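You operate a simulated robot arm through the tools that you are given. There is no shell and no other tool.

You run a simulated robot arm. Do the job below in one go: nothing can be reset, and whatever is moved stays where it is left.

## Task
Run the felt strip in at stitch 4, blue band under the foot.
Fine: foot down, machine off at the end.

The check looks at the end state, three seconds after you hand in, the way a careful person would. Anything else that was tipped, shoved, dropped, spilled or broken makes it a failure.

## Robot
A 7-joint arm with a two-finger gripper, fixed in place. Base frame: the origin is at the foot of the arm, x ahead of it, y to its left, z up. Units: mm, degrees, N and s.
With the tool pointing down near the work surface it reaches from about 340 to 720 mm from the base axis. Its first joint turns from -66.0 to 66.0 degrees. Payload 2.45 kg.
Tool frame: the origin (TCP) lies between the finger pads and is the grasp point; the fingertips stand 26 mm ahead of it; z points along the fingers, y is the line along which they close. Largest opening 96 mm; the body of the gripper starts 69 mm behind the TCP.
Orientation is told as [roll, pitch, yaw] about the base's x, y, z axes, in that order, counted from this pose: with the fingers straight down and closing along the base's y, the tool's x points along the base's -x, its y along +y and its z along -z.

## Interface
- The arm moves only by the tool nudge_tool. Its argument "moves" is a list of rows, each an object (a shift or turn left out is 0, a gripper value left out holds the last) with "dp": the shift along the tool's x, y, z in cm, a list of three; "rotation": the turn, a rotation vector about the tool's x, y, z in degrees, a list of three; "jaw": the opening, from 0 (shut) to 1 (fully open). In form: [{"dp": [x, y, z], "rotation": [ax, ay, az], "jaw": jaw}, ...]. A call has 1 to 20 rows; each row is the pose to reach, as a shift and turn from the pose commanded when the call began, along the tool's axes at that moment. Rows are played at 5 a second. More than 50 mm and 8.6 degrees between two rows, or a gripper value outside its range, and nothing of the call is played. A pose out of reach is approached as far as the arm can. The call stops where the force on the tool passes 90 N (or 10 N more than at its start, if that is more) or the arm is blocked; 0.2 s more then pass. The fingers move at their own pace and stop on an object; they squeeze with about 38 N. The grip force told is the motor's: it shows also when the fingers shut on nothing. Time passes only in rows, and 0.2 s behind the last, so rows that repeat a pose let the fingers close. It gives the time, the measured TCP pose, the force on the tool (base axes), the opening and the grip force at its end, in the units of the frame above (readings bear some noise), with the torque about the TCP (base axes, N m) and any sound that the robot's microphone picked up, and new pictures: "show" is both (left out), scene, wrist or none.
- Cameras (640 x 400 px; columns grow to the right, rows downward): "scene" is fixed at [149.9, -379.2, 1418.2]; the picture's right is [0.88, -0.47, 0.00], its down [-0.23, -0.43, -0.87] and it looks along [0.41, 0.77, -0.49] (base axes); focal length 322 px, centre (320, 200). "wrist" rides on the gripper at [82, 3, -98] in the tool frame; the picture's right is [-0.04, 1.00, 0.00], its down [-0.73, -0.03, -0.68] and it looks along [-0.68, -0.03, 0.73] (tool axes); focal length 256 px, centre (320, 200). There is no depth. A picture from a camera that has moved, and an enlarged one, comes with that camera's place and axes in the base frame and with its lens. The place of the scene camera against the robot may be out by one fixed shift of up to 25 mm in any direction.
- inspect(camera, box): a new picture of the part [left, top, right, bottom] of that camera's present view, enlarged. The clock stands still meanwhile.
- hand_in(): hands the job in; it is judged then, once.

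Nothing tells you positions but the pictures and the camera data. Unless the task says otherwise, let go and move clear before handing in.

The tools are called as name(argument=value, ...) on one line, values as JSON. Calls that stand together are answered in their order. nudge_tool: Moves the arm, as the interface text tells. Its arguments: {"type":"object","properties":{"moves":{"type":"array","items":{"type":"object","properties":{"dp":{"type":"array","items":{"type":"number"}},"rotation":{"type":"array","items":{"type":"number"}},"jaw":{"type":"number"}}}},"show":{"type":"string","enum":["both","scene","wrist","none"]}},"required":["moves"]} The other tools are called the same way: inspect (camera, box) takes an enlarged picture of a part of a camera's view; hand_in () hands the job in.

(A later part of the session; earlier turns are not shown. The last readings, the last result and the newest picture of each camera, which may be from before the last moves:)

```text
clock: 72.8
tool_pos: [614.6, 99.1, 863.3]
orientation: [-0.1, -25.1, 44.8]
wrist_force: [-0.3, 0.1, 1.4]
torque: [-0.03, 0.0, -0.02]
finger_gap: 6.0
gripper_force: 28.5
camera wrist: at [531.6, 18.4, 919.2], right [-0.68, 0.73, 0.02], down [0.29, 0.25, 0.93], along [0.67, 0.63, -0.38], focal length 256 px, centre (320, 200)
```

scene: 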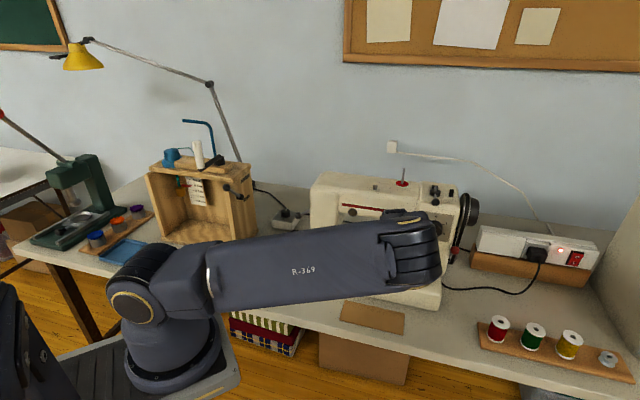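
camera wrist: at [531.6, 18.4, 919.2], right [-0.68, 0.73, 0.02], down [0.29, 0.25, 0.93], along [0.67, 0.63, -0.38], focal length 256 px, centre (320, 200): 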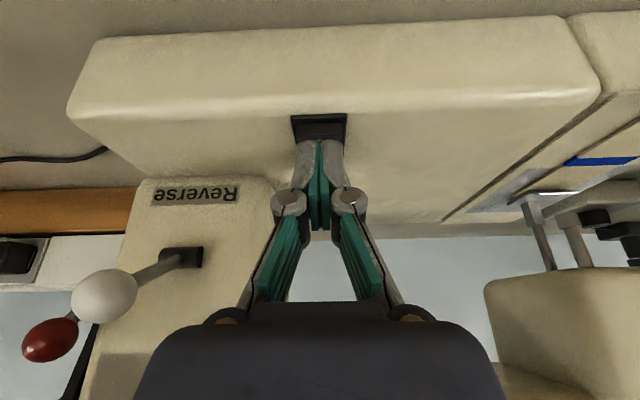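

There's little force so far. I'll enlarge the rocker to see whether it has moved.

inspect(camera="wrist", box=[270, 100, 370, 190])

```text
4.44 times, centred on (320, 145) of wrist
camera zoom: at [531.6, 18.4, 919.2], right [-0.68, 0.73, 0.02], down [0.29, 0.25, 0.93], along [0.67, 0.63, -0.38], focal length 1138 px, centre (320, 444)
```

zoom: 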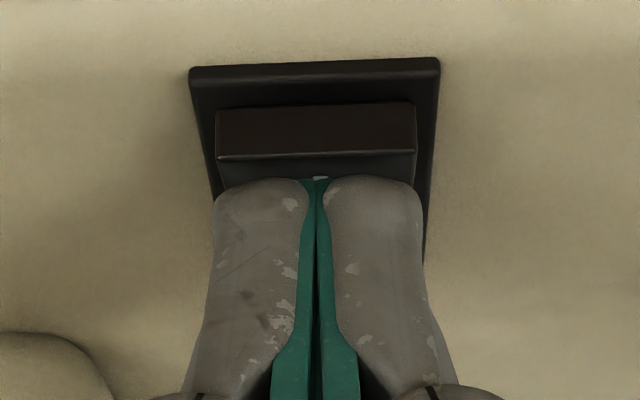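

The I half is still up and the tips are just touching it. I'll press further.

nudge_tool(moves=[{"dp": [0.08, 0, 0.18]}, {"dp": [0.17, 0, 0.36]}, {"dp": [0.25, 0, 0.54]}], show="wrist")

inspect(camera="wrist", box=[270, 100, 370, 190])

```text
clock: 73.6
tool_pos: [614.4, 97.5, 860.1]
orientation: [-0.1, -25.2, 44.9]
wrist_force: [-4.5, -3.5, 15.8]
torque: [-0.09, 0.13, 0.01]
finger_gap: 5.8
gripper_force: 28.2
camera wrist: at [530.8, 17.6, 915.1], right [-0.68, 0.73, 0.02], down [0.29, 0.24, 0.93], along [0.68, 0.63, -0.38], focal length 256 px, centre (320, 200)
```

wrist: 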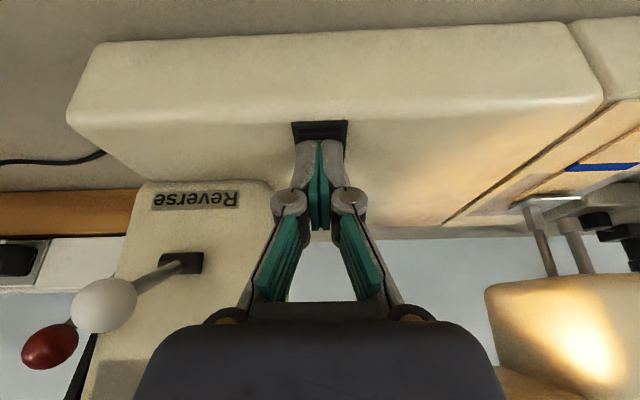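

```text
4.44 times, centred on (320, 145) of wrist
camera zoom: at [530.8, 17.6, 915.1], right [-0.68, 0.73, 0.02], down [0.29, 0.24, 0.93], along [0.68, 0.63, -0.38], focal length 1138 px, centre (320, 444)
```

zoom: 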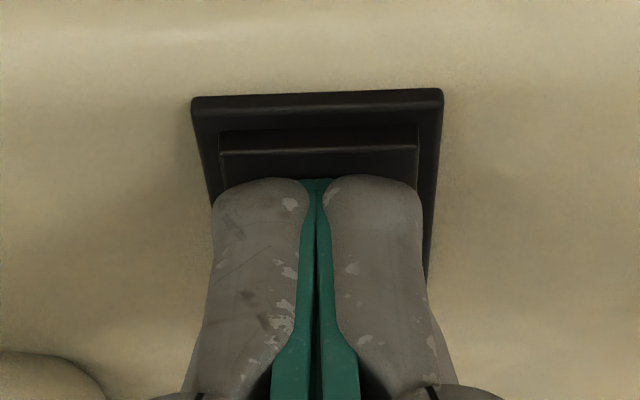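

The machine's sewing light has come on and the I half is now down, so the machine is on. I'll lift off and check the rocker and the strip.

nudge_tool(moves=[{"dp": [-0.4, 0, -0.9]}, {"dp": [-1.2, 0, -2.7]}, {"dp": [-1.2, 0, -4.5], "rotation": [0, 5, 0]}, {"dp": [-0.5, 0, -7], "rotation": [0, 10, 0]}, {"dp": [0, 0, -10], "rotation": [0, 15, 0]}, {"dp": [0, 0, -12.5], "rotation": [0, 20, 0]}, {"dp": [0, 0, -15], "rotation": [0, 25, 0]}, {"dp": [0, 0, -15], "rotation": [0, 25, 0]}])

inspect(camera="scene", box=[300, 160, 480, 310])

```text
clock: 75.4
tool_pos: [570.2, 55.1, 994.0]
orientation: [0.1, 0.0, 44.9]
wrist_force: [0.4, -0.4, 0.0]
torque: [0.0, 0.0, -0.01]
finger_gap: 0.0
gripper_force: 28.3
camera wrist: at [510.9, -1.7, 1094.1], right [-0.68, 0.74, 0.0], down [0.54, 0.5, 0.68], along [0.5, 0.46, -0.73], focal length 256 px, centre (320, 200)
```

scene: 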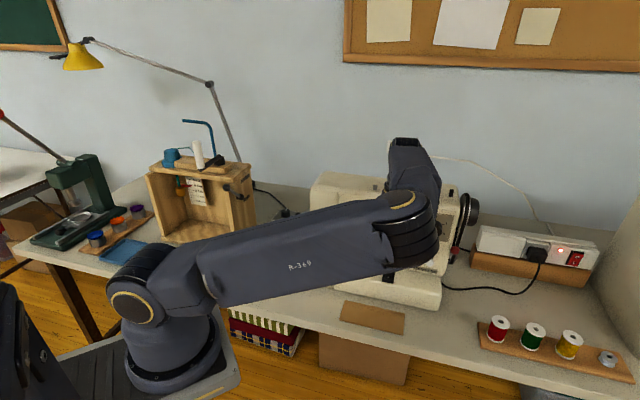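
wrist: 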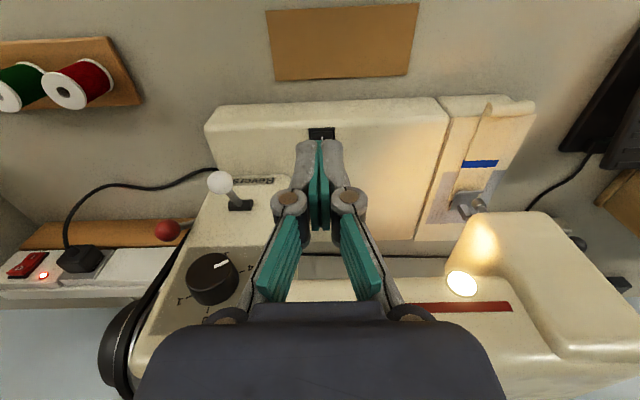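

```text
2.67 times, centred on (390, 235) of scene
camera zoom: at [149.9, -379.2, 1418.2], right [0.88, -0.47, 0.0], down [-0.23, -0.43, -0.87], along [0.41, 0.77, -0.49], focal length 860 px, centre (133, 107)
```

zoom: 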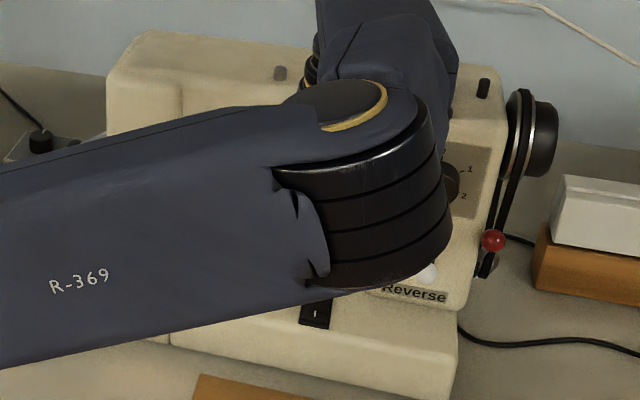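

The lamp is lit and the machine is on. I'll cross the front to stand above the pedal's raised rear edge (U≈0, V≈545) with the fingers closed.

nudge_tool(moves=[{"dp": [0, 4.1, 0], "jaw": 0}, {"dp": [0, 8.2, 0]}, {"dp": [0, 12.3, 0]}, {"dp": [0, 16.4, 0]}, {"dp": [0, 20.5, 0]}, {"dp": [0, 24.6, 0]}, {"dp": [0, 28.7, 0]}, {"dp": [0, 32.7, 0]}, {"dp": [0, 36.6, 0]}, {"dp": [-3.5, 36.6, 0.5]}, {"dp": [-7, 36.6, 1.5]}, {"dp": [-10.3, 36.6, 3]}, {"dp": [-10.3, 36.6, 5.5]}, {"dp": [-10.3, 36.6, 7.5]}, {"dp": [-10.3, 36.6, 7.5]}])

inspect(camera="scene", box=[300, 200, 370, 290])

inspect(camera="wrist", box=[220, 60, 420, 260])

inspect(camera="scene", box=[200, 150, 320, 300])

```text
clock: 78.6
tool_pos: [382.9, 384.7, 917.8]
orientation: [0.1, 0.0, 44.9]
wrist_force: [0.3, -0.3, -0.4]
torque: [-0.02, -0.01, -0.01]
finger_gap: 0.1
gripper_force: 28.3
camera wrist: at [323.0, 328.2, 1018.5], right [-0.68, 0.74, 0.0], down [0.54, 0.5, 0.68], along [0.5, 0.46, -0.73], focal length 256 px, centre (320, 200)
```

scene: 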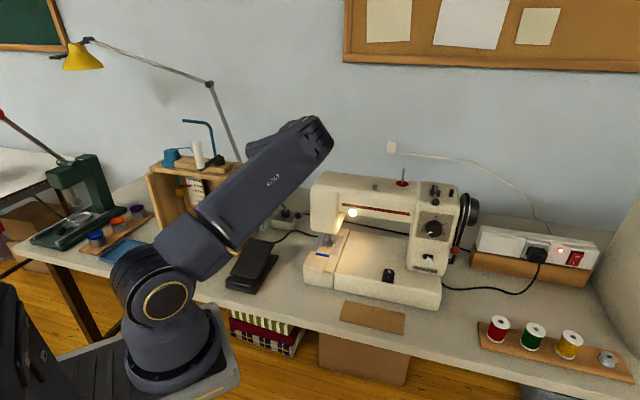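
wrist: 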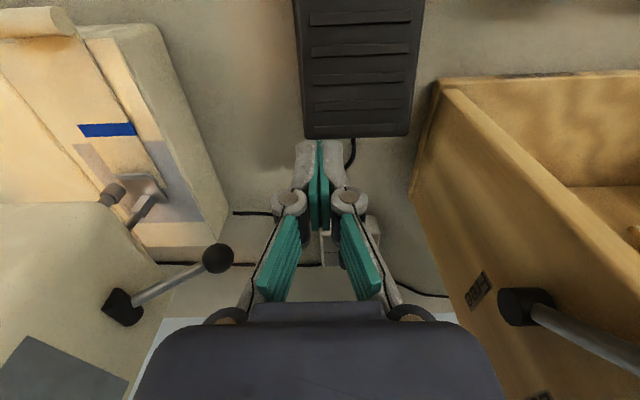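

```text
4.44 times, centred on (335, 245) of scene
camera zoom: at [149.9, -379.2, 1418.2], right [0.88, -0.47, 0.0], down [-0.23, -0.43, -0.87], along [0.41, 0.77, -0.49], focal length 1433 px, centre (253, 0)
```

zoom: 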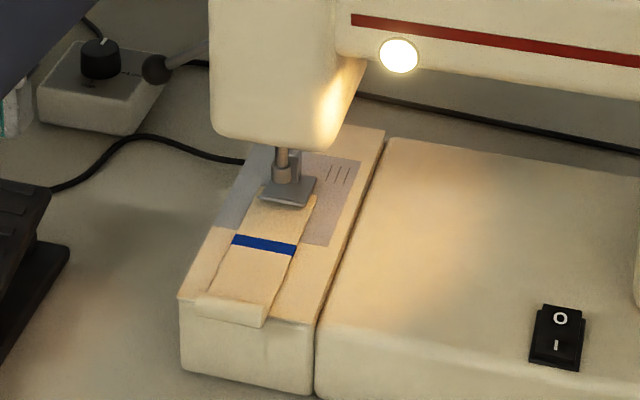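

```text
2.00 times, centred on (320, 160) of wrist
camera zoom: at [323.0, 328.2, 1018.5], right [-0.68, 0.74, 0.0], down [0.54, 0.5, 0.68], along [0.5, 0.46, -0.73], focal length 512 px, centre (320, 280)
```

zoom: 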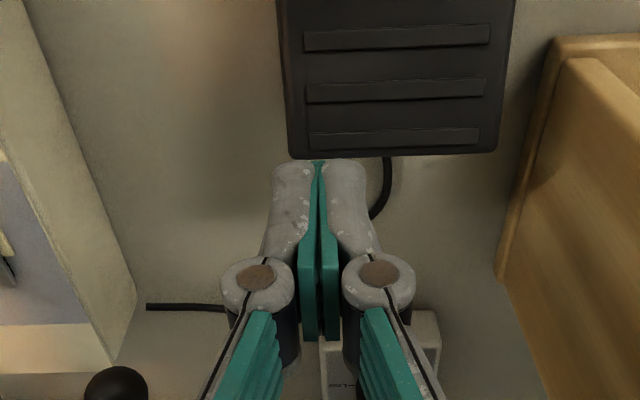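

```text
2.67 times, centred on (260, 225) of scene
camera zoom: at [149.9, -379.2, 1418.2], right [0.88, -0.47, 0.0], down [-0.23, -0.43, -0.87], along [0.41, 0.77, -0.49], focal length 860 px, centre (480, 133)
```

zoom: 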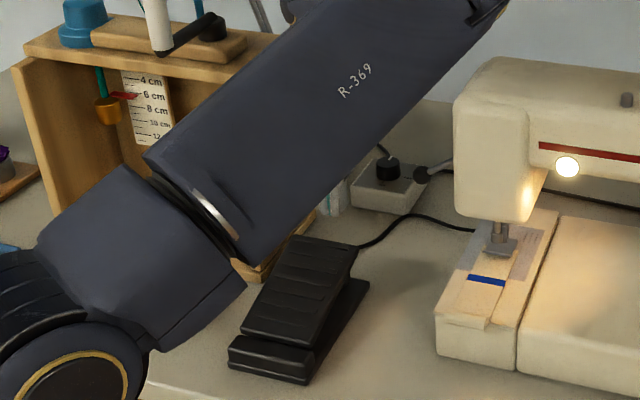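

The strip and foot are clearly visible in the scene view and the fingers are over the pedal's rear edge. I'll tilt to match the tread's slope and come down close to it.

nudge_tool(moves=[{"dp": [0, 0, 1.2], "rotation": [0, -6, 0]}, {"dp": [0, 0, 2.4], "rotation": [0, -12, 0]}, {"dp": [0, 0, 3.6], "rotation": [0, -19, 0]}, {"dp": [0, 0, 4.5], "rotation": [0, -19, 0]}, {"dp": [0, 0, 5.2], "rotation": [0, -19, 0]}], show="wrist")

inspect(camera="wrist", box=[240, 60, 400, 220])

```text
clock: 79.8
tool_pos: [382.8, 384.7, 867.9]
orientation: [0.0, -19.2, 44.9]
wrist_force: [0.1, 0.3, 0.0]
torque: [0.0, -0.01, -0.04]
finger_gap: 0.0
gripper_force: 28.8
camera wrist: at [303.3, 308.8, 935.8], right [-0.68, 0.73, 0.01], down [0.35, 0.31, 0.88], along [0.64, 0.6, -0.47], focal length 256 px, centre (320, 200)
```

wrist: 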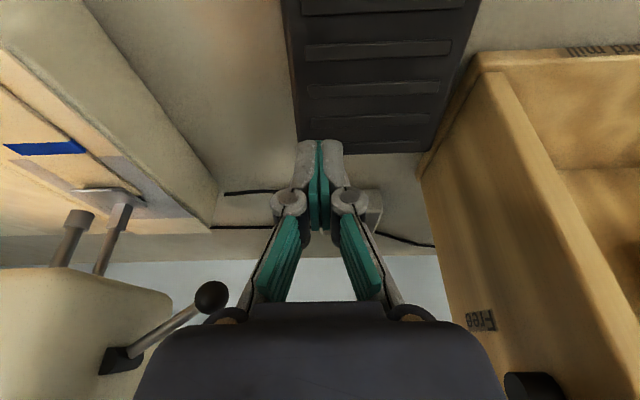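

```text
2.50 times, centred on (320, 140) of wrist
camera zoom: at [303.3, 308.8, 935.8], right [-0.68, 0.73, 0.01], down [0.35, 0.31, 0.88], along [0.64, 0.6, -0.47], focal length 640 px, centre (320, 350)
```

zoom: 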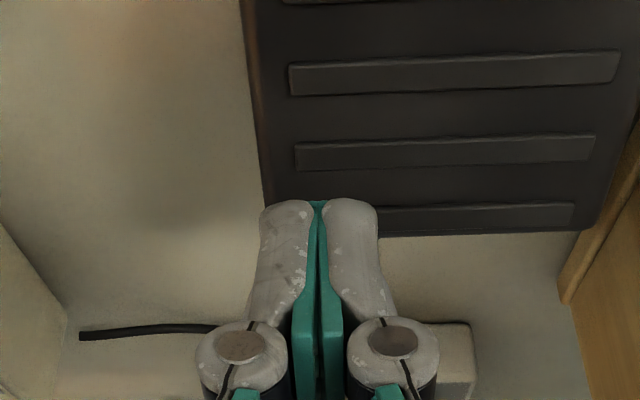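

The wrist view shows the pedal and the strip together. I'll come down to just above the tread, about 15 mm.

nudge_tool(moves=[{"dp": [0.23, 0, 0.66]}, {"dp": [0.42, 0, 1.23]}, {"dp": [0.52, 0, 1.51]}], show="wrist")

```text
clock: 80.6
tool_pos: [383.9, 385.3, 851.8]
orientation: [0.1, -19.1, 45.0]
wrist_force: [-1.6, 1.1, 2.1]
torque: [0.03, 0.06, 0.0]
finger_gap: 6.0
gripper_force: 28.2
camera wrist: at [304.4, 309.8, 919.8], right [-0.68, 0.73, 0.01], down [0.36, 0.31, 0.88], along [0.64, 0.6, -0.47], focal length 256 px, centre (320, 200)
```

wrist: 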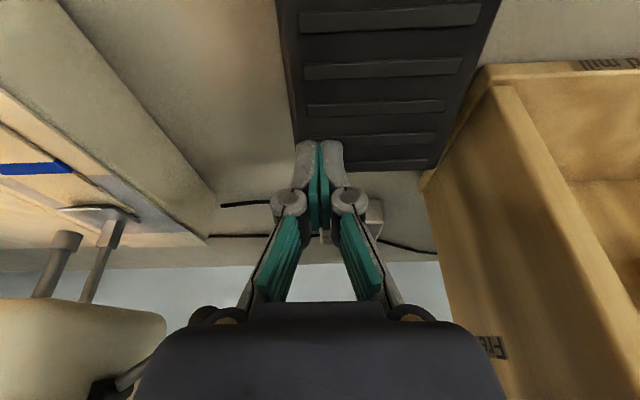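

Contact with the tread has begun. I'll press 4 mm and check the strip.

nudge_tool(moves=[{"dp": [0.065, 0, 0.19]}, {"dp": [0.13, 0, 0.38]}], show="none")

inspect(camera="scene", box=[305, 215, 355, 265])

```text
clock: 81.2
tool_pos: [384.6, 387.1, 846.6]
orientation: [0.0, -19.0, 44.9]
wrist_force: [2.0, 1.5, 3.2]
torque: [0.0, -0.03, 0.0]
finger_gap: 6.0
gripper_force: 28.2
```

```text
8.00 times, centred on (330, 240) of scene
camera zoom: at [149.9, -379.3, 1418.1], right [0.88, -0.47, 0.0], down [-0.23, -0.43, -0.87], along [0.41, 0.77, -0.49], focal length 2580 px, centre (240, -120)
```

zoom: 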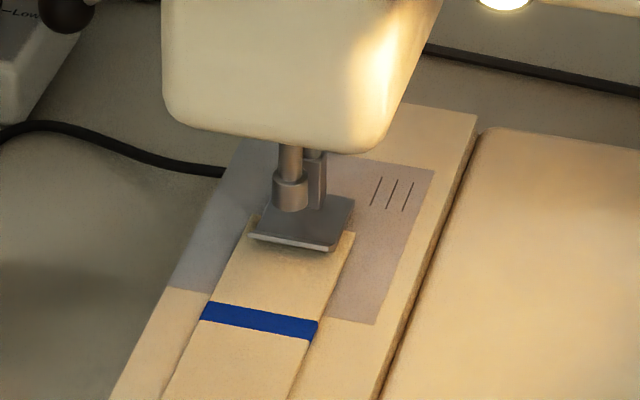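

Nothing has moved yet. I'll press another 3 mm.

nudge_tool(moves=[{"dp": [0.05, 0, 0.14]}, {"dp": [0.1, 0, 0.28]}], show="none")

inspect(camera="scene", box=[305, 215, 355, 265])

```text
clock: 81.8
tool_pos: [385.1, 386.7, 844.7]
orientation: [0.2, -19.1, 44.9]
wrist_force: [1.5, 1.7, 4.3]
torque: [0.01, 0.02, 0.03]
finger_gap: 5.8
gripper_force: 28.5
```

```text
8.00 times, centred on (330, 240) of scene
camera zoom: at [149.9, -379.3, 1418.1], right [0.88, -0.47, 0.0], down [-0.23, -0.43, -0.87], along [0.41, 0.77, -0.49], focal length 2580 px, centre (240, -120)
```

zoom: 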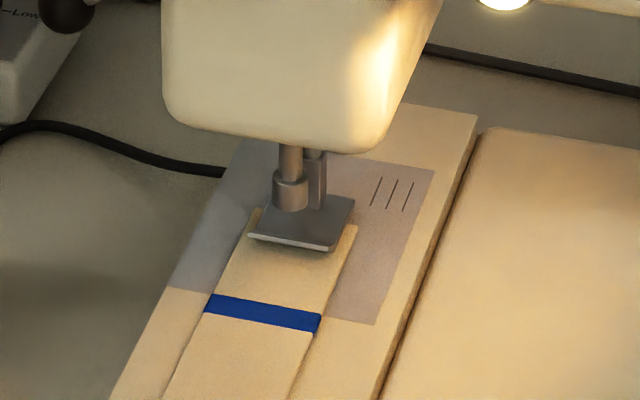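

It's feeding: the band moved about 4 mm, slowly and controllably. I'll hold the pedal here for about a second.

nudge_tool(moves=[{"dp": [0, 0, 0]}, {"dp": [0, 0, 0]}, {"dp": [0, 0, 0]}, {"dp": [0, 0, 0]}], show="none")

inspect(camera="scene", box=[305, 215, 355, 265])

```text
clock: 82.8
tool_pos: [384.1, 386.8, 845.3]
orientation: [0.1, -19.0, 45.0]
wrist_force: [-0.9, 1.1, 3.4]
torque: [0.01, 0.04, -0.01]
finger_gap: 6.0
gripper_force: 28.3
```

```text
8.00 times, centred on (330, 240) of scene
camera zoom: at [149.9, -379.3, 1418.1], right [0.88, -0.47, 0.0], down [-0.23, -0.43, -0.87], along [0.41, 0.77, -0.49], focal length 2580 px, centre (240, -120)
```

zoom: 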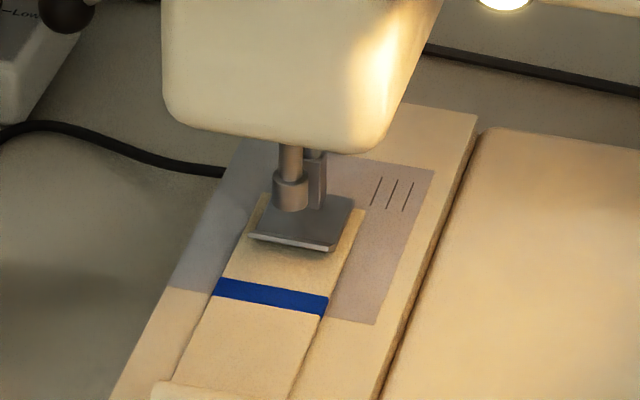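

The feed is steady at about 10 mm/s; the band is near V≈566 and needs to reach about V≈609. I'll hold for two more seconds.

nudge_tool(moves=[{"dp": [0, 0, 0]}, {"dp": [0, 0, 0]}, {"dp": [0, 0, 0]}, {"dp": [0, 0, 0]}, {"dp": [0, 0, 0]}, {"dp": [0, 0, 0]}, {"dp": [0, 0, 0]}, {"dp": [0, 0, 0]}, {"dp": [0, 0, 0]}], show="wrist")

inspect(camera="scene", box=[305, 215, 355, 265])

```text
clock: 84.8
tool_pos: [383.5, 386.7, 844.6]
orientation: [0.0, -19.2, 44.9]
wrist_force: [-1.3, -0.6, 3.1]
torque: [-0.04, 0.05, -0.02]
finger_gap: 6.0
gripper_force: 28.7
camera wrist: at [304.7, 309.9, 912.3], right [-0.68, 0.73, 0.01], down [0.36, 0.31, 0.88], along [0.64, 0.6, -0.47], focal length 256 px, centre (320, 200)
```

wrist: 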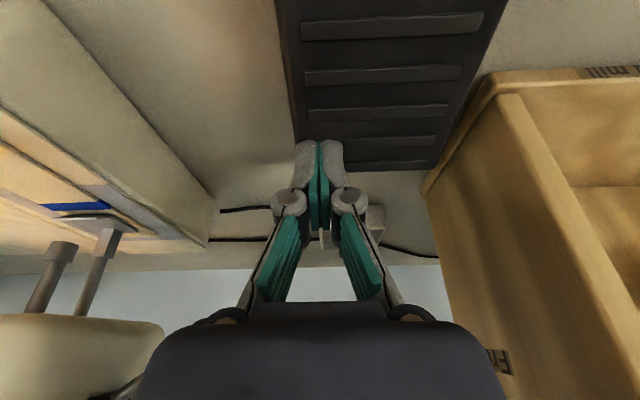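

```text
8.00 times, centred on (330, 240) of scene
camera zoom: at [149.9, -379.3, 1418.1], right [0.88, -0.47, 0.0], down [-0.23, -0.43, -0.87], along [0.41, 0.77, -0.49], focal length 2580 px, centre (240, -120)
```

zoom: 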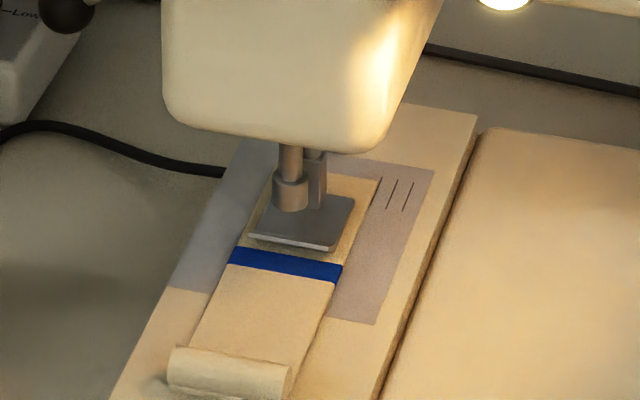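

The band is right in front of the toe (V≈586). I'll hold another 1.2 s.

nudge_tool(moves=[{"dp": [0, 0, 0]}, {"dp": [0, 0, 0]}, {"dp": [0, 0, 0]}, {"dp": [0, 0, 0]}, {"dp": [0, 0, 0]}], show="wrist")

inspect(camera="scene", box=[305, 215, 355, 265])

inspect(camera="wrist", box=[0, 150, 220, 290])

```text
clock: 86.0
tool_pos: [385.6, 386.6, 845.1]
orientation: [0.0, -19.1, 44.9]
wrist_force: [-0.4, -1.2, 3.4]
torque: [-0.06, 0.0, 0.01]
finger_gap: 5.8
gripper_force: 29.2
camera wrist: at [304.8, 309.9, 912.3], right [-0.68, 0.73, 0.01], down [0.35, 0.31, 0.88], along [0.64, 0.6, -0.47], focal length 256 px, centre (320, 200)
```

wrist: 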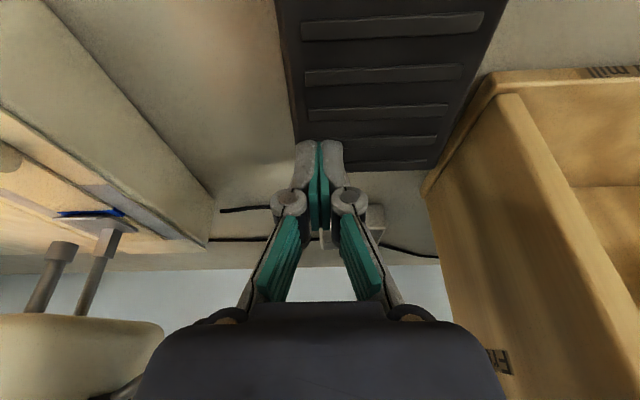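

```text
8.00 times, centred on (330, 240) of scene
camera zoom: at [149.9, -379.3, 1418.1], right [0.88, -0.47, 0.0], down [-0.23, -0.43, -0.87], along [0.41, 0.77, -0.49], focal length 2580 px, centre (240, -120)
```

zoom: 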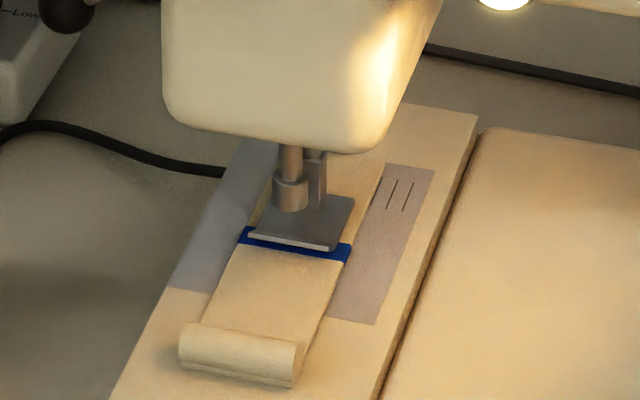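

```text
2.86 times, centred on (110, 220) of wrist
camera zoom: at [304.8, 309.9, 912.3], right [-0.68, 0.73, 0.01], down [0.35, 0.31, 0.88], along [0.64, 0.6, -0.47], focal length 731 px, centre (920, 143)
```

zoom: 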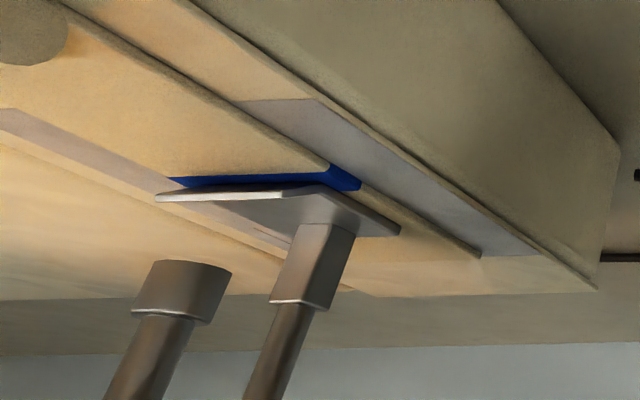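

The band is sliding under the toe (V≈598), with about 12 mm to go. I'll hold 0.8 s more and then look again.

nudge_tool(moves=[{"dp": [0, 0, 0]}, {"dp": [0, 0, 0]}, {"dp": [0, 0, 0]}], show="wrist")

inspect(camera="scene", box=[305, 215, 355, 265])

inspect(camera="wrist", box=[0, 150, 220, 290])

```text
clock: 86.8
tool_pos: [384.1, 386.7, 843.9]
orientation: [0.0, -19.1, 45.0]
wrist_force: [-0.1, -1.0, 4.2]
torque: [-0.04, 0.01, 0.02]
finger_gap: 6.2
gripper_force: 28.3
camera wrist: at [304.8, 309.9, 912.3], right [-0.68, 0.73, 0.01], down [0.35, 0.31, 0.88], along [0.64, 0.6, -0.47], focal length 256 px, centre (320, 200)
```

wrist: 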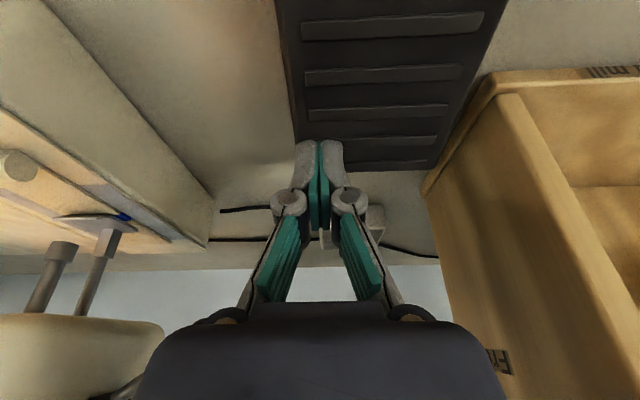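

```text
8.00 times, centred on (330, 240) of scene
camera zoom: at [149.9, -379.3, 1418.1], right [0.88, -0.47, 0.0], down [-0.23, -0.43, -0.87], along [0.41, 0.77, -0.49], focal length 2580 px, centre (240, -120)
```

zoom: 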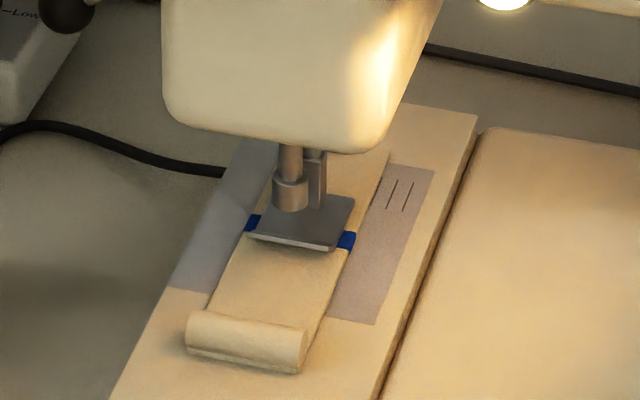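

```text
2.86 times, centred on (110, 220) of wrist
camera zoom: at [304.8, 309.9, 912.3], right [-0.68, 0.73, 0.01], down [0.35, 0.31, 0.88], along [0.64, 0.6, -0.47], focal length 731 px, centre (920, 143)
```

zoom: 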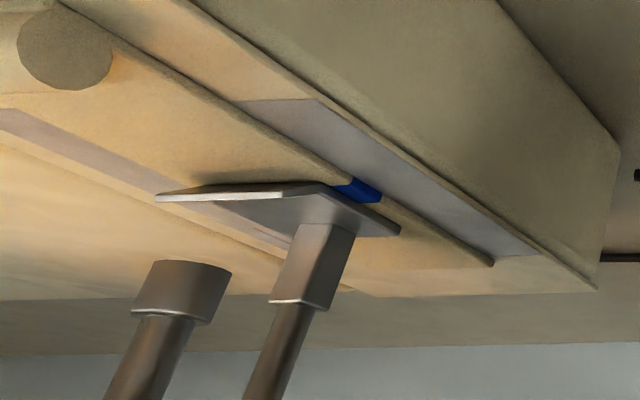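

The band shows at both sides of the foot, 2–3 mm short of the middle. I'll release the pedal now; the run-down should finish it.

nudge_tool(moves=[{"dp": [-0.5, 0, -1.5]}, {"dp": [-1.0, 0, -3.0]}, {"dp": [-1.0, 0, -3.0]}], show="wrist")

inspect(camera="scene", box=[305, 215, 355, 265])

inspect(camera="wrist", box=[0, 120, 220, 260])

```text
clock: 87.6
tool_pos: [384.7, 386.9, 875.7]
orientation: [0.1, -18.9, 44.9]
wrist_force: [0.2, 0.0, 0.0]
torque: [-0.02, -0.02, -0.01]
finger_gap: 0.2
gripper_force: 28.7
camera wrist: at [304.7, 310.0, 942.3], right [-0.68, 0.73, 0.01], down [0.36, 0.31, 0.88], along [0.64, 0.6, -0.47], focal length 256 px, centre (320, 200)
```

wrist: 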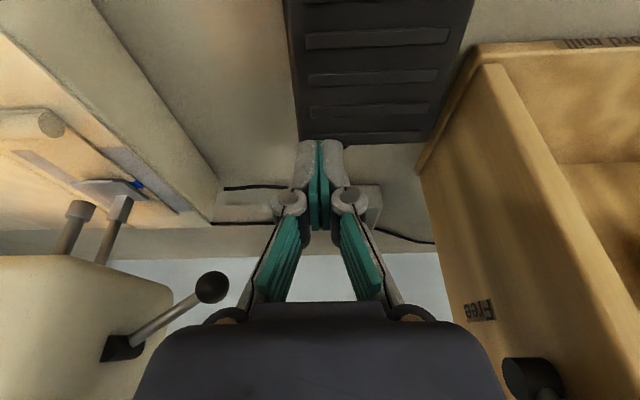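

```text
8.00 times, centred on (330, 240) of scene
camera zoom: at [149.9, -379.2, 1418.2], right [0.88, -0.47, 0.0], down [-0.23, -0.43, -0.87], along [0.41, 0.77, -0.49], focal length 2580 px, centre (240, -120)
```

zoom: 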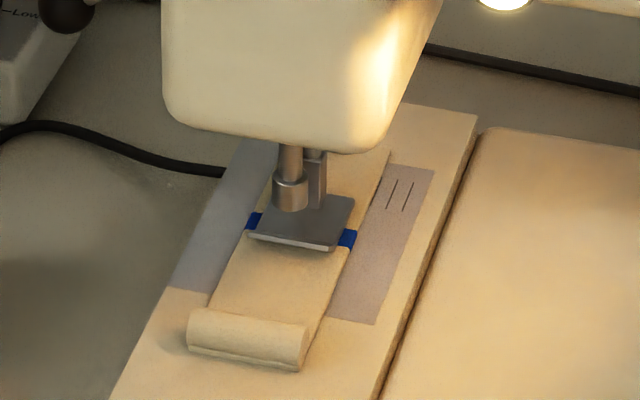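

```text
2.86 times, centred on (110, 190) of wrist
camera zoom: at [304.7, 310.0, 942.3], right [-0.68, 0.73, 0.01], down [0.36, 0.31, 0.88], along [0.64, 0.6, -0.47], focal length 731 px, centre (920, 229)
```

zoom: 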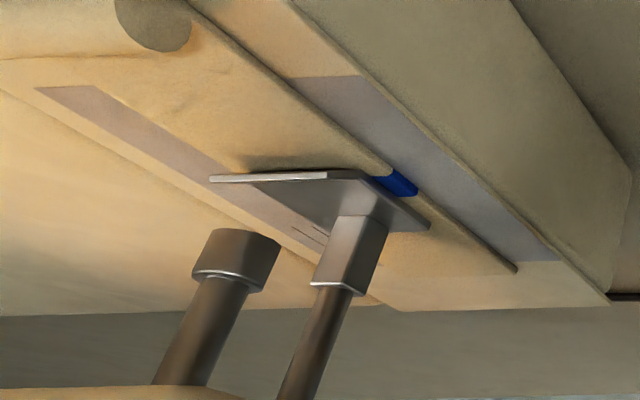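

The machine has stopped with the band visible on both sides under the foot. I'll enlarge both views to measure how well it's centred.

inspect(camera="wrist", box=[70, 160, 170, 222])

inspect(camera="scene", box=[317, 232, 341, 252])

```text
6.40 times, centred on (120, 191) of wrist
camera zoom: at [304.7, 310.0, 942.3], right [-0.68, 0.73, 0.01], down [0.36, 0.31, 0.88], along [0.64, 0.6, -0.47], focal length 1638 px, centre (1600, 258)
```

zoom: 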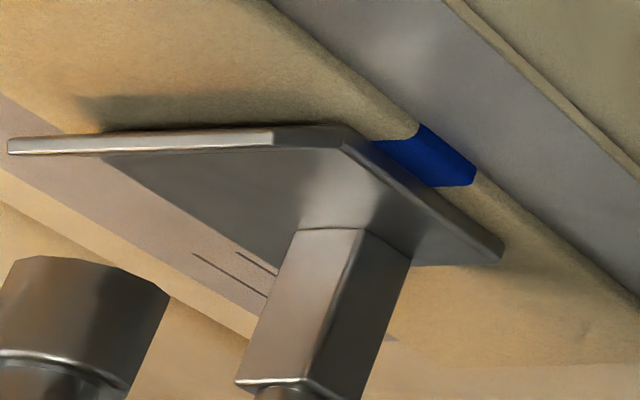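

```text
16.00 times, centred on (329, 242) of scene
camera zoom: at [149.9, -379.2, 1418.2], right [0.88, -0.47, 0.0], down [-0.23, -0.43, -0.87], along [0.41, 0.77, -0.49], focal length 5160 px, centre (176, -472)
```

zoom: 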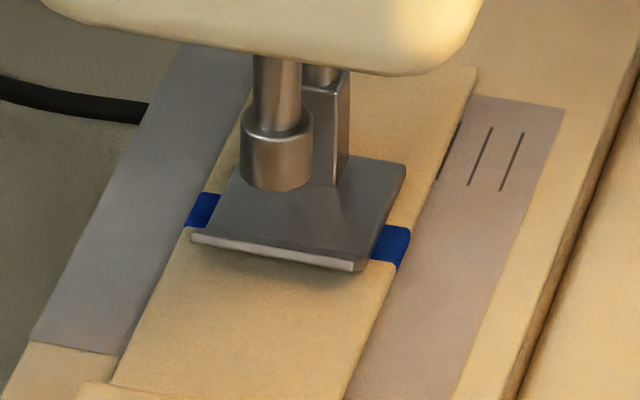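

The band is wholly under the foot, centred about 4 mm ahead of the middle of the flat sole. One short tap on the pedal, about 0.3 s, should centre it nicely.

nudge_tool(moves=[{"dp": [0.6, 0, 2.0]}, {"dp": [1.0, 0, 3.0]}, {"dp": [1.0, 0, 3.0]}, {"dp": [0.5, 0, 1.5]}, {"dp": [0, 0, 0]}, {"dp": [0, 0, 0]}], show="wrist")

inspect(camera="wrist", box=[70, 160, 170, 222])

inspect(camera="scene", box=[317, 232, 341, 252])

```text
clock: 89.0
tool_pos: [382.0, 385.8, 875.7]
orientation: [0.1, -19.0, 44.8]
wrist_force: [0.4, 0.2, 0.0]
torque: [-0.01, -0.02, 0.0]
finger_gap: 0.0
gripper_force: 28.7
camera wrist: at [302.7, 309.7, 944.2], right [-0.68, 0.73, 0.01], down [0.36, 0.31, 0.88], along [0.64, 0.6, -0.47], focal length 256 px, centre (320, 200)
```

wrist: 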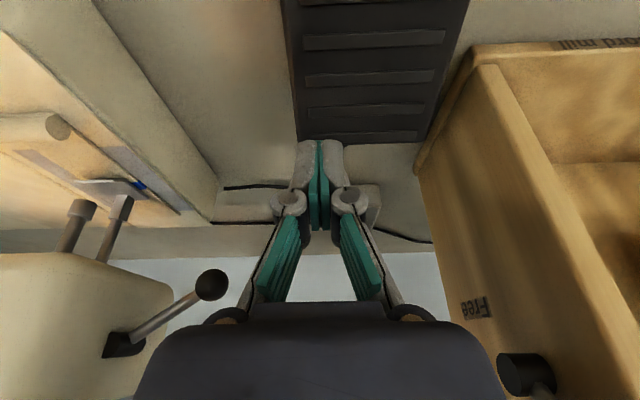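

```text
6.40 times, centred on (120, 191) of wrist
camera zoom: at [302.7, 309.7, 944.2], right [-0.68, 0.73, 0.01], down [0.36, 0.31, 0.88], along [0.64, 0.6, -0.47], focal length 1638 px, centre (1600, 258)
```

zoom: 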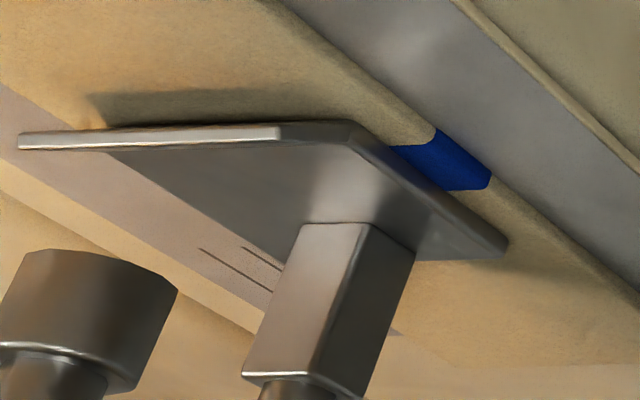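

```text
16.00 times, centred on (329, 242) of scene
camera zoom: at [149.9, -379.2, 1418.2], right [0.88, -0.47, 0.0], down [-0.23, -0.43, -0.87], along [0.41, 0.77, -0.49], focal length 5160 px, centre (176, -472)
```

zoom: 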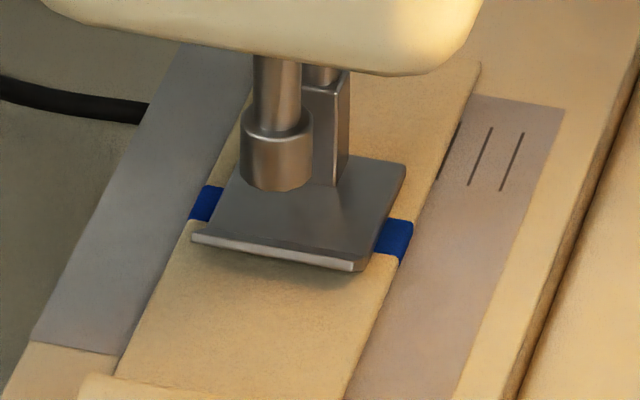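

The band is now centred under the flat sole. Next I'll lift away from the pedal, go back across the front to the rocker, and switch the machine off at its O half.

nudge_tool(moves=[{"dp": [-1.0, 0, -2.9]}, {"dp": [-1.95, 0, -5.67]}, {"dp": [0.5, 0, -8.2], "rotation": [0, 6, 0]}, {"dp": [3.2, 0, -11], "rotation": [0, 12, 0]}, {"dp": [5.87, 0, -13.66], "rotation": [0, 19, 0]}, {"dp": [5.87, 0, -13.66], "rotation": [0, 19, 0]}], show="none")

nudge_tool(moves=[{"dp": [0, -4.1, 0], "jaw": 0}, {"dp": [0, -8.2, 0]}, {"dp": [0, -12.3, 0]}, {"dp": [0, -16.4, 0]}, {"dp": [0, -20.5, 0]}, {"dp": [0, -24.6, 0]}, {"dp": [0, -28.7, 0]}, {"dp": [0, -32.7, 0]}, {"dp": [0, -36.8, 0]}, {"dp": [0, -36.8, 0], "jaw": 0.7}, {"dp": [0, -36.8, 0], "jaw": 0.7}, {"dp": [0, -36.8, 0], "jaw": 0.7}, {"dp": [0, -36.8, 0], "jaw": 0.7}])

inspect(camera="wrist", box=[280, 120, 360, 210])

```text
clock: 90.4
tool_pos: [311.2, 315.3, 987.8]
orientation: [0.0, 0.0, 45.0]
wrist_force: [0.4, -0.5, -0.3]
torque: [0.01, -0.01, 0.05]
finger_gap: 0.0
gripper_force: 28.9
```

```text
clock: 93.2
tool_pos: [573.3, 55.6, 987.3]
orientation: [0.0, -0.1, 44.9]
wrist_force: [0.0, 0.0, -0.9]
torque: [0.0, 0.03, 0.0]
finger_gap: 66.9
gripper_force: 0.0
camera wrist: at [513.6, -1.8, 1086.7], right [-0.68, 0.74, 0.0], down [0.54, 0.5, 0.68], along [0.5, 0.46, -0.73], focal length 256 px, centre (320, 200)
```

scene: 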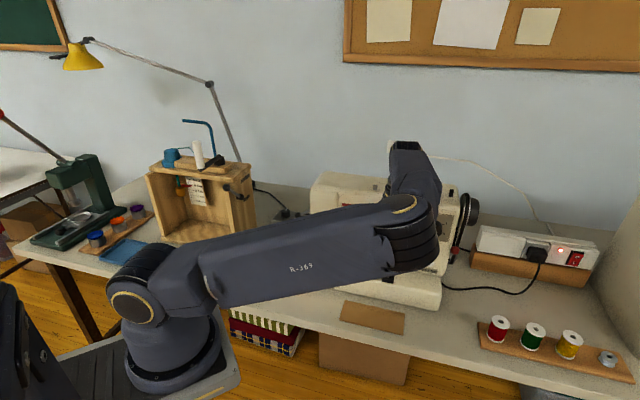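
wrist: 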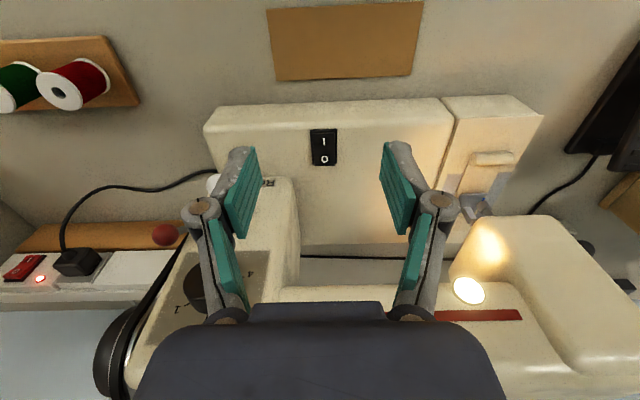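

```text
4.44 times, centred on (320, 165) of wrist
camera zoom: at [513.6, -1.8, 1086.7], right [-0.68, 0.74, 0.0], down [0.54, 0.5, 0.68], along [0.5, 0.46, -0.73], focal length 1138 px, centre (320, 356)
```

zoom: 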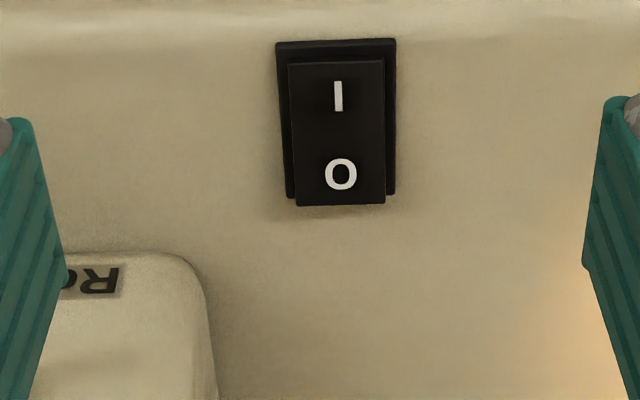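

The rocker is clearly in the on position, with its O half (V≈530) standing proud. I'll close the fingers, tilt as before, and come over the O half.

nudge_tool(moves=[{"dp": [-1.8, 0, 1.8], "rotation": [0, -5, 0], "jaw": 0}, {"dp": [-3.6, 0, 3.8], "rotation": [0, -10, 0]}, {"dp": [-5.4, 0, 5.8], "rotation": [0, -15, 0]}, {"dp": [-7.2, 0, 7.8], "rotation": [0, -20, 0]}, {"dp": [-8.73, 0, 9.8], "rotation": [0, -25, 0]}, {"dp": [-8.73, 0, 10.6], "rotation": [0, -25, 0]}, {"dp": [-8.73, 0, 10.6], "rotation": [0, -25, 0]}], show="wrist")

inspect(camera="wrist", box=[270, 80, 370, 190])

```text
clock: 94.8
tool_pos: [635.1, 118.0, 877.5]
orientation: [0.2, -25.1, 44.9]
wrist_force: [0.6, -0.7, -0.8]
torque: [-0.01, 0.0, -0.03]
finger_gap: 0.0
gripper_force: 28.4
camera wrist: at [551.8, 36.8, 933.6], right [-0.68, 0.73, 0.02], down [0.29, 0.24, 0.93], along [0.67, 0.64, -0.38], focal length 256 px, centre (320, 200)
```

wrist: 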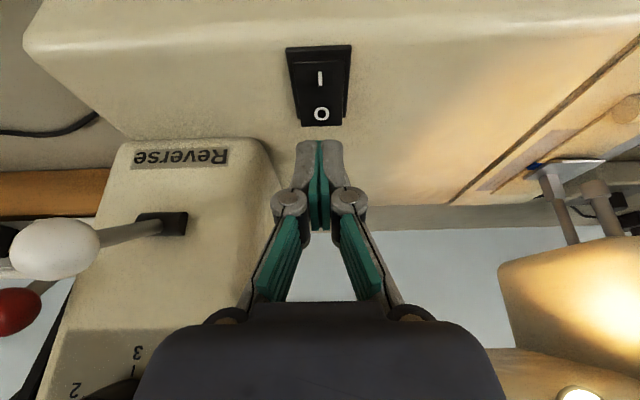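

```text
3.64 times, centred on (320, 135) of wrist
camera zoom: at [551.8, 36.8, 933.6], right [-0.68, 0.73, 0.02], down [0.29, 0.24, 0.93], along [0.67, 0.64, -0.38], focal length 931 px, centre (320, 436)
```

zoom: 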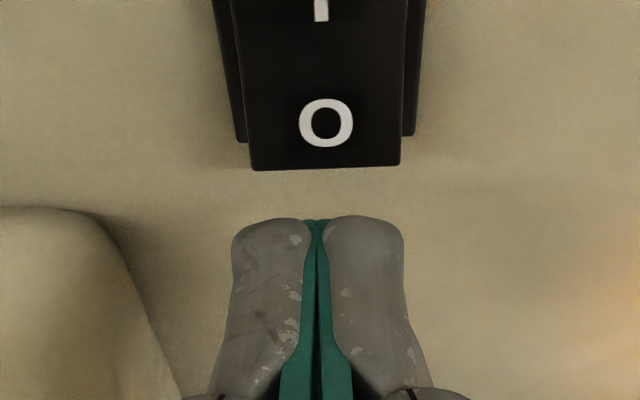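

The edge is over the O half at V≈531. I'll press down to the same depth that flipped the other side.

nudge_tool(moves=[{"dp": [0.43, 0, 0.46]}, {"dp": [0.6, 0, 0.82]}, {"dp": [0.73, 0, 1.09]}, {"dp": [0.86, 0, 1.36]}, {"dp": [0.94, 0, 1.55]}], show="wrist")

inspect(camera="wrist", box=[270, 80, 370, 190])

```text
clock: 96.0
tool_pos: [632.6, 115.1, 861.3]
orientation: [0.2, -25.1, 44.9]
wrist_force: [-0.6, -0.8, 2.7]
torque: [0.0, -0.01, -0.02]
finger_gap: 5.6
gripper_force: 28.7
camera wrist: at [549.3, 34.9, 918.2], right [-0.68, 0.73, 0.02], down [0.29, 0.24, 0.93], along [0.67, 0.63, -0.38], focal length 256 px, centre (320, 200)
```

wrist: 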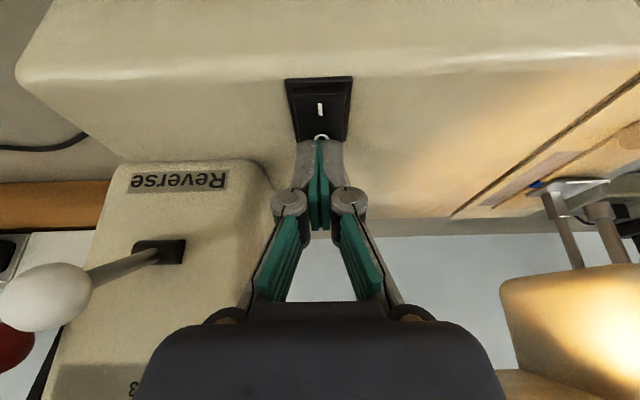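

```text
3.64 times, centred on (320, 135) of wrist
camera zoom: at [549.3, 34.9, 918.2], right [-0.68, 0.73, 0.02], down [0.29, 0.24, 0.93], along [0.67, 0.63, -0.38], focal length 931 px, centre (320, 436)
```

zoom: 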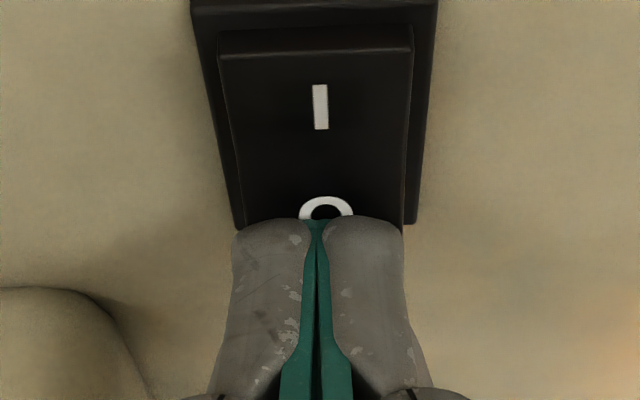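

The tips are on the O half but the lamp is still lit. I'll press a few mm further.

nudge_tool(moves=[{"dp": [0.06, 0, 0.14]}, {"dp": [0.13, 0, 0.27]}, {"dp": [0.19, 0, 0.4]}], show="wrist")

inspect(camera="wrist", box=[270, 80, 370, 190])

```text
clock: 96.8
tool_pos: [634.6, 115.5, 860.2]
orientation: [-0.1, -25.5, 45.0]
wrist_force: [-9.1, -4.3, 31.6]
torque: [-0.1, 0.23, 0.01]
finger_gap: 5.9
gripper_force: 28.8
camera wrist: at [550.1, 35.3, 915.4], right [-0.68, 0.73, 0.02], down [0.28, 0.24, 0.93], along [0.68, 0.64, -0.37], focal length 256 px, centre (320, 200)
```

wrist: 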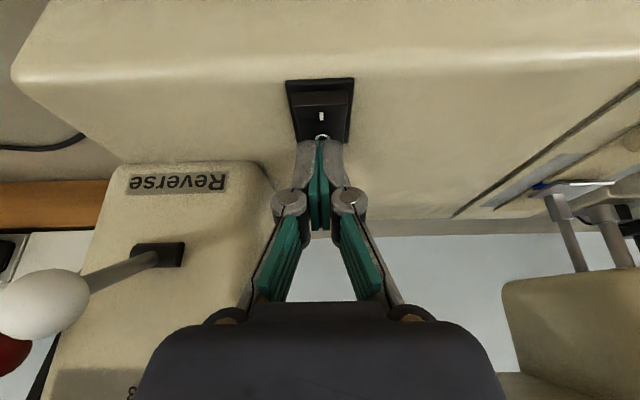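

```text
3.64 times, centred on (320, 135) of wrist
camera zoom: at [550.1, 35.3, 915.4], right [-0.68, 0.73, 0.02], down [0.28, 0.24, 0.93], along [0.68, 0.64, -0.37], focal length 931 px, centre (320, 436)
```

zoom: 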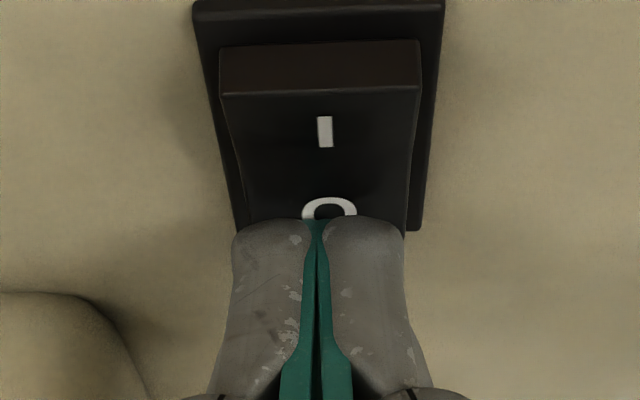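

The lamp is out and the I half has popped up, so the machine is off. I'll lift off gently, straighten up and move clear.

nudge_tool(moves=[{"dp": [-0.4, 0, -0.9]}, {"dp": [-1.2, 0, -2.7]}, {"dp": [-0.8, 0, -4.5], "rotation": [0, 5, 0]}, {"dp": [0.5, 0, -7.5], "rotation": [0, 10, 0]}, {"dp": [1.5, 0, -11], "rotation": [0, 15, 0]}, {"dp": [2.5, 0, -14], "rotation": [0, 20, 0]}, {"dp": [3.5, 0, -17], "rotation": [0, 25, 0]}, {"dp": [3.5, 0, -17], "rotation": [0, 25, 0]}], show="wrist")

nudge_tool(moves=[{"dp": [3, 0, -3], "jaw": 0.6}, {"dp": [6, 2, -6]}, {"dp": [9, 4, -9]}, {"dp": [11, 7, -11]}, {"dp": [12, 10, -13]}, {"dp": [13, 13, -14]}, {"dp": [13, 16, -14]}, {"dp": [13, 19, -14]}, {"dp": [13, 19, -14]}])

inspect(camera="scene", box=[300, 160, 480, 310])

```text
clock: 98.6
tool_pos: [557.6, 40.4, 998.0]
orientation: [0.1, 0.1, 44.9]
wrist_force: [0.5, -0.6, -0.2]
torque: [0.0, 0.01, 0.0]
finger_gap: 0.0
gripper_force: 27.8
camera wrist: at [499.4, -17.2, 1097.3], right [-0.68, 0.74, 0.0], down [0.54, 0.5, 0.68], along [0.5, 0.46, -0.73], focal length 256 px, centre (320, 200)
```

wrist: 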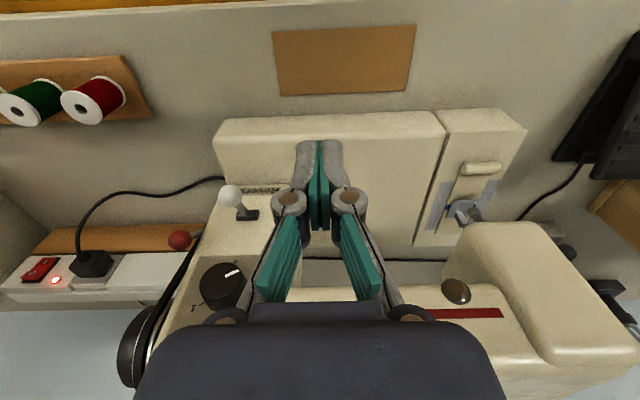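

```text
clock: 100.6
tool_pos: [332.4, 85.1, 1139.4]
orientation: [0.0, 0.0, 44.9]
wrist_force: [0.3, 0.0, 0.2]
torque: [-0.01, -0.05, -0.01]
finger_gap: 57.8
gripper_force: 0.0
camera wrist: at [272.4, 28.3, 1238.5], right [-0.68, 0.74, 0.0], down [0.54, 0.5, 0.68], along [0.5, 0.46, -0.73], focal length 256 px, centre (320, 200)
```

scene: 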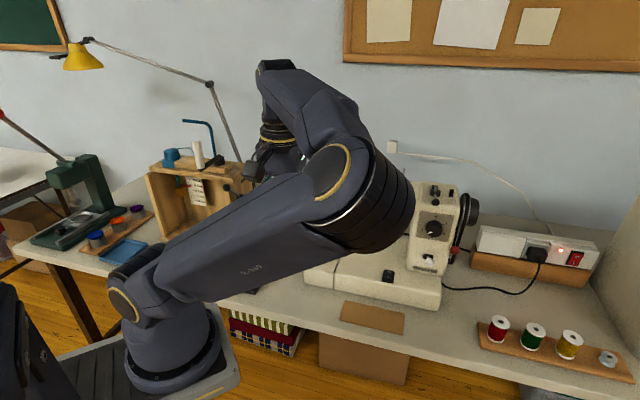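
wrist: 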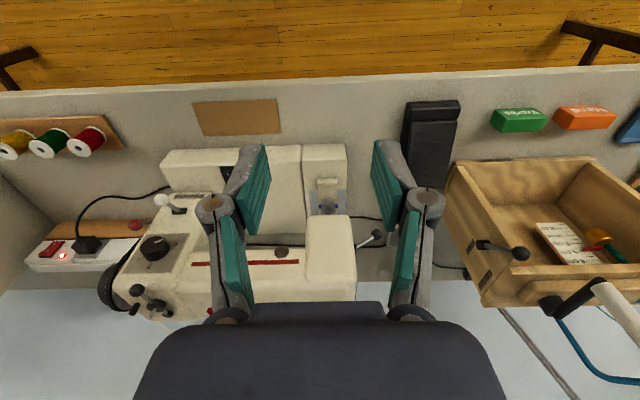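

```text
2.67 times, centred on (390, 235) of scene
camera zoom: at [149.9, -379.2, 1418.2], right [0.88, -0.47, 0.0], down [-0.23, -0.43, -0.87], along [0.41, 0.77, -0.49], focal length 860 px, centre (133, 107)
```

zoom: 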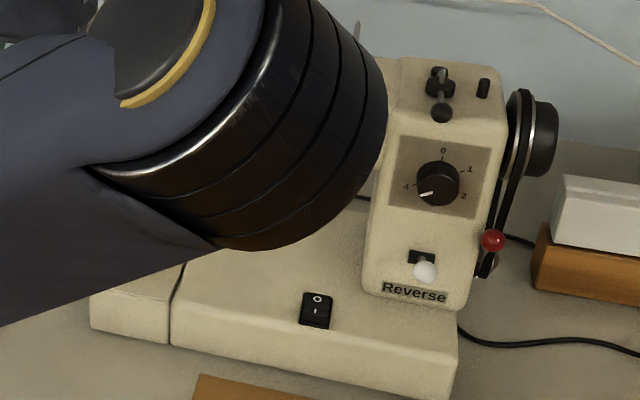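

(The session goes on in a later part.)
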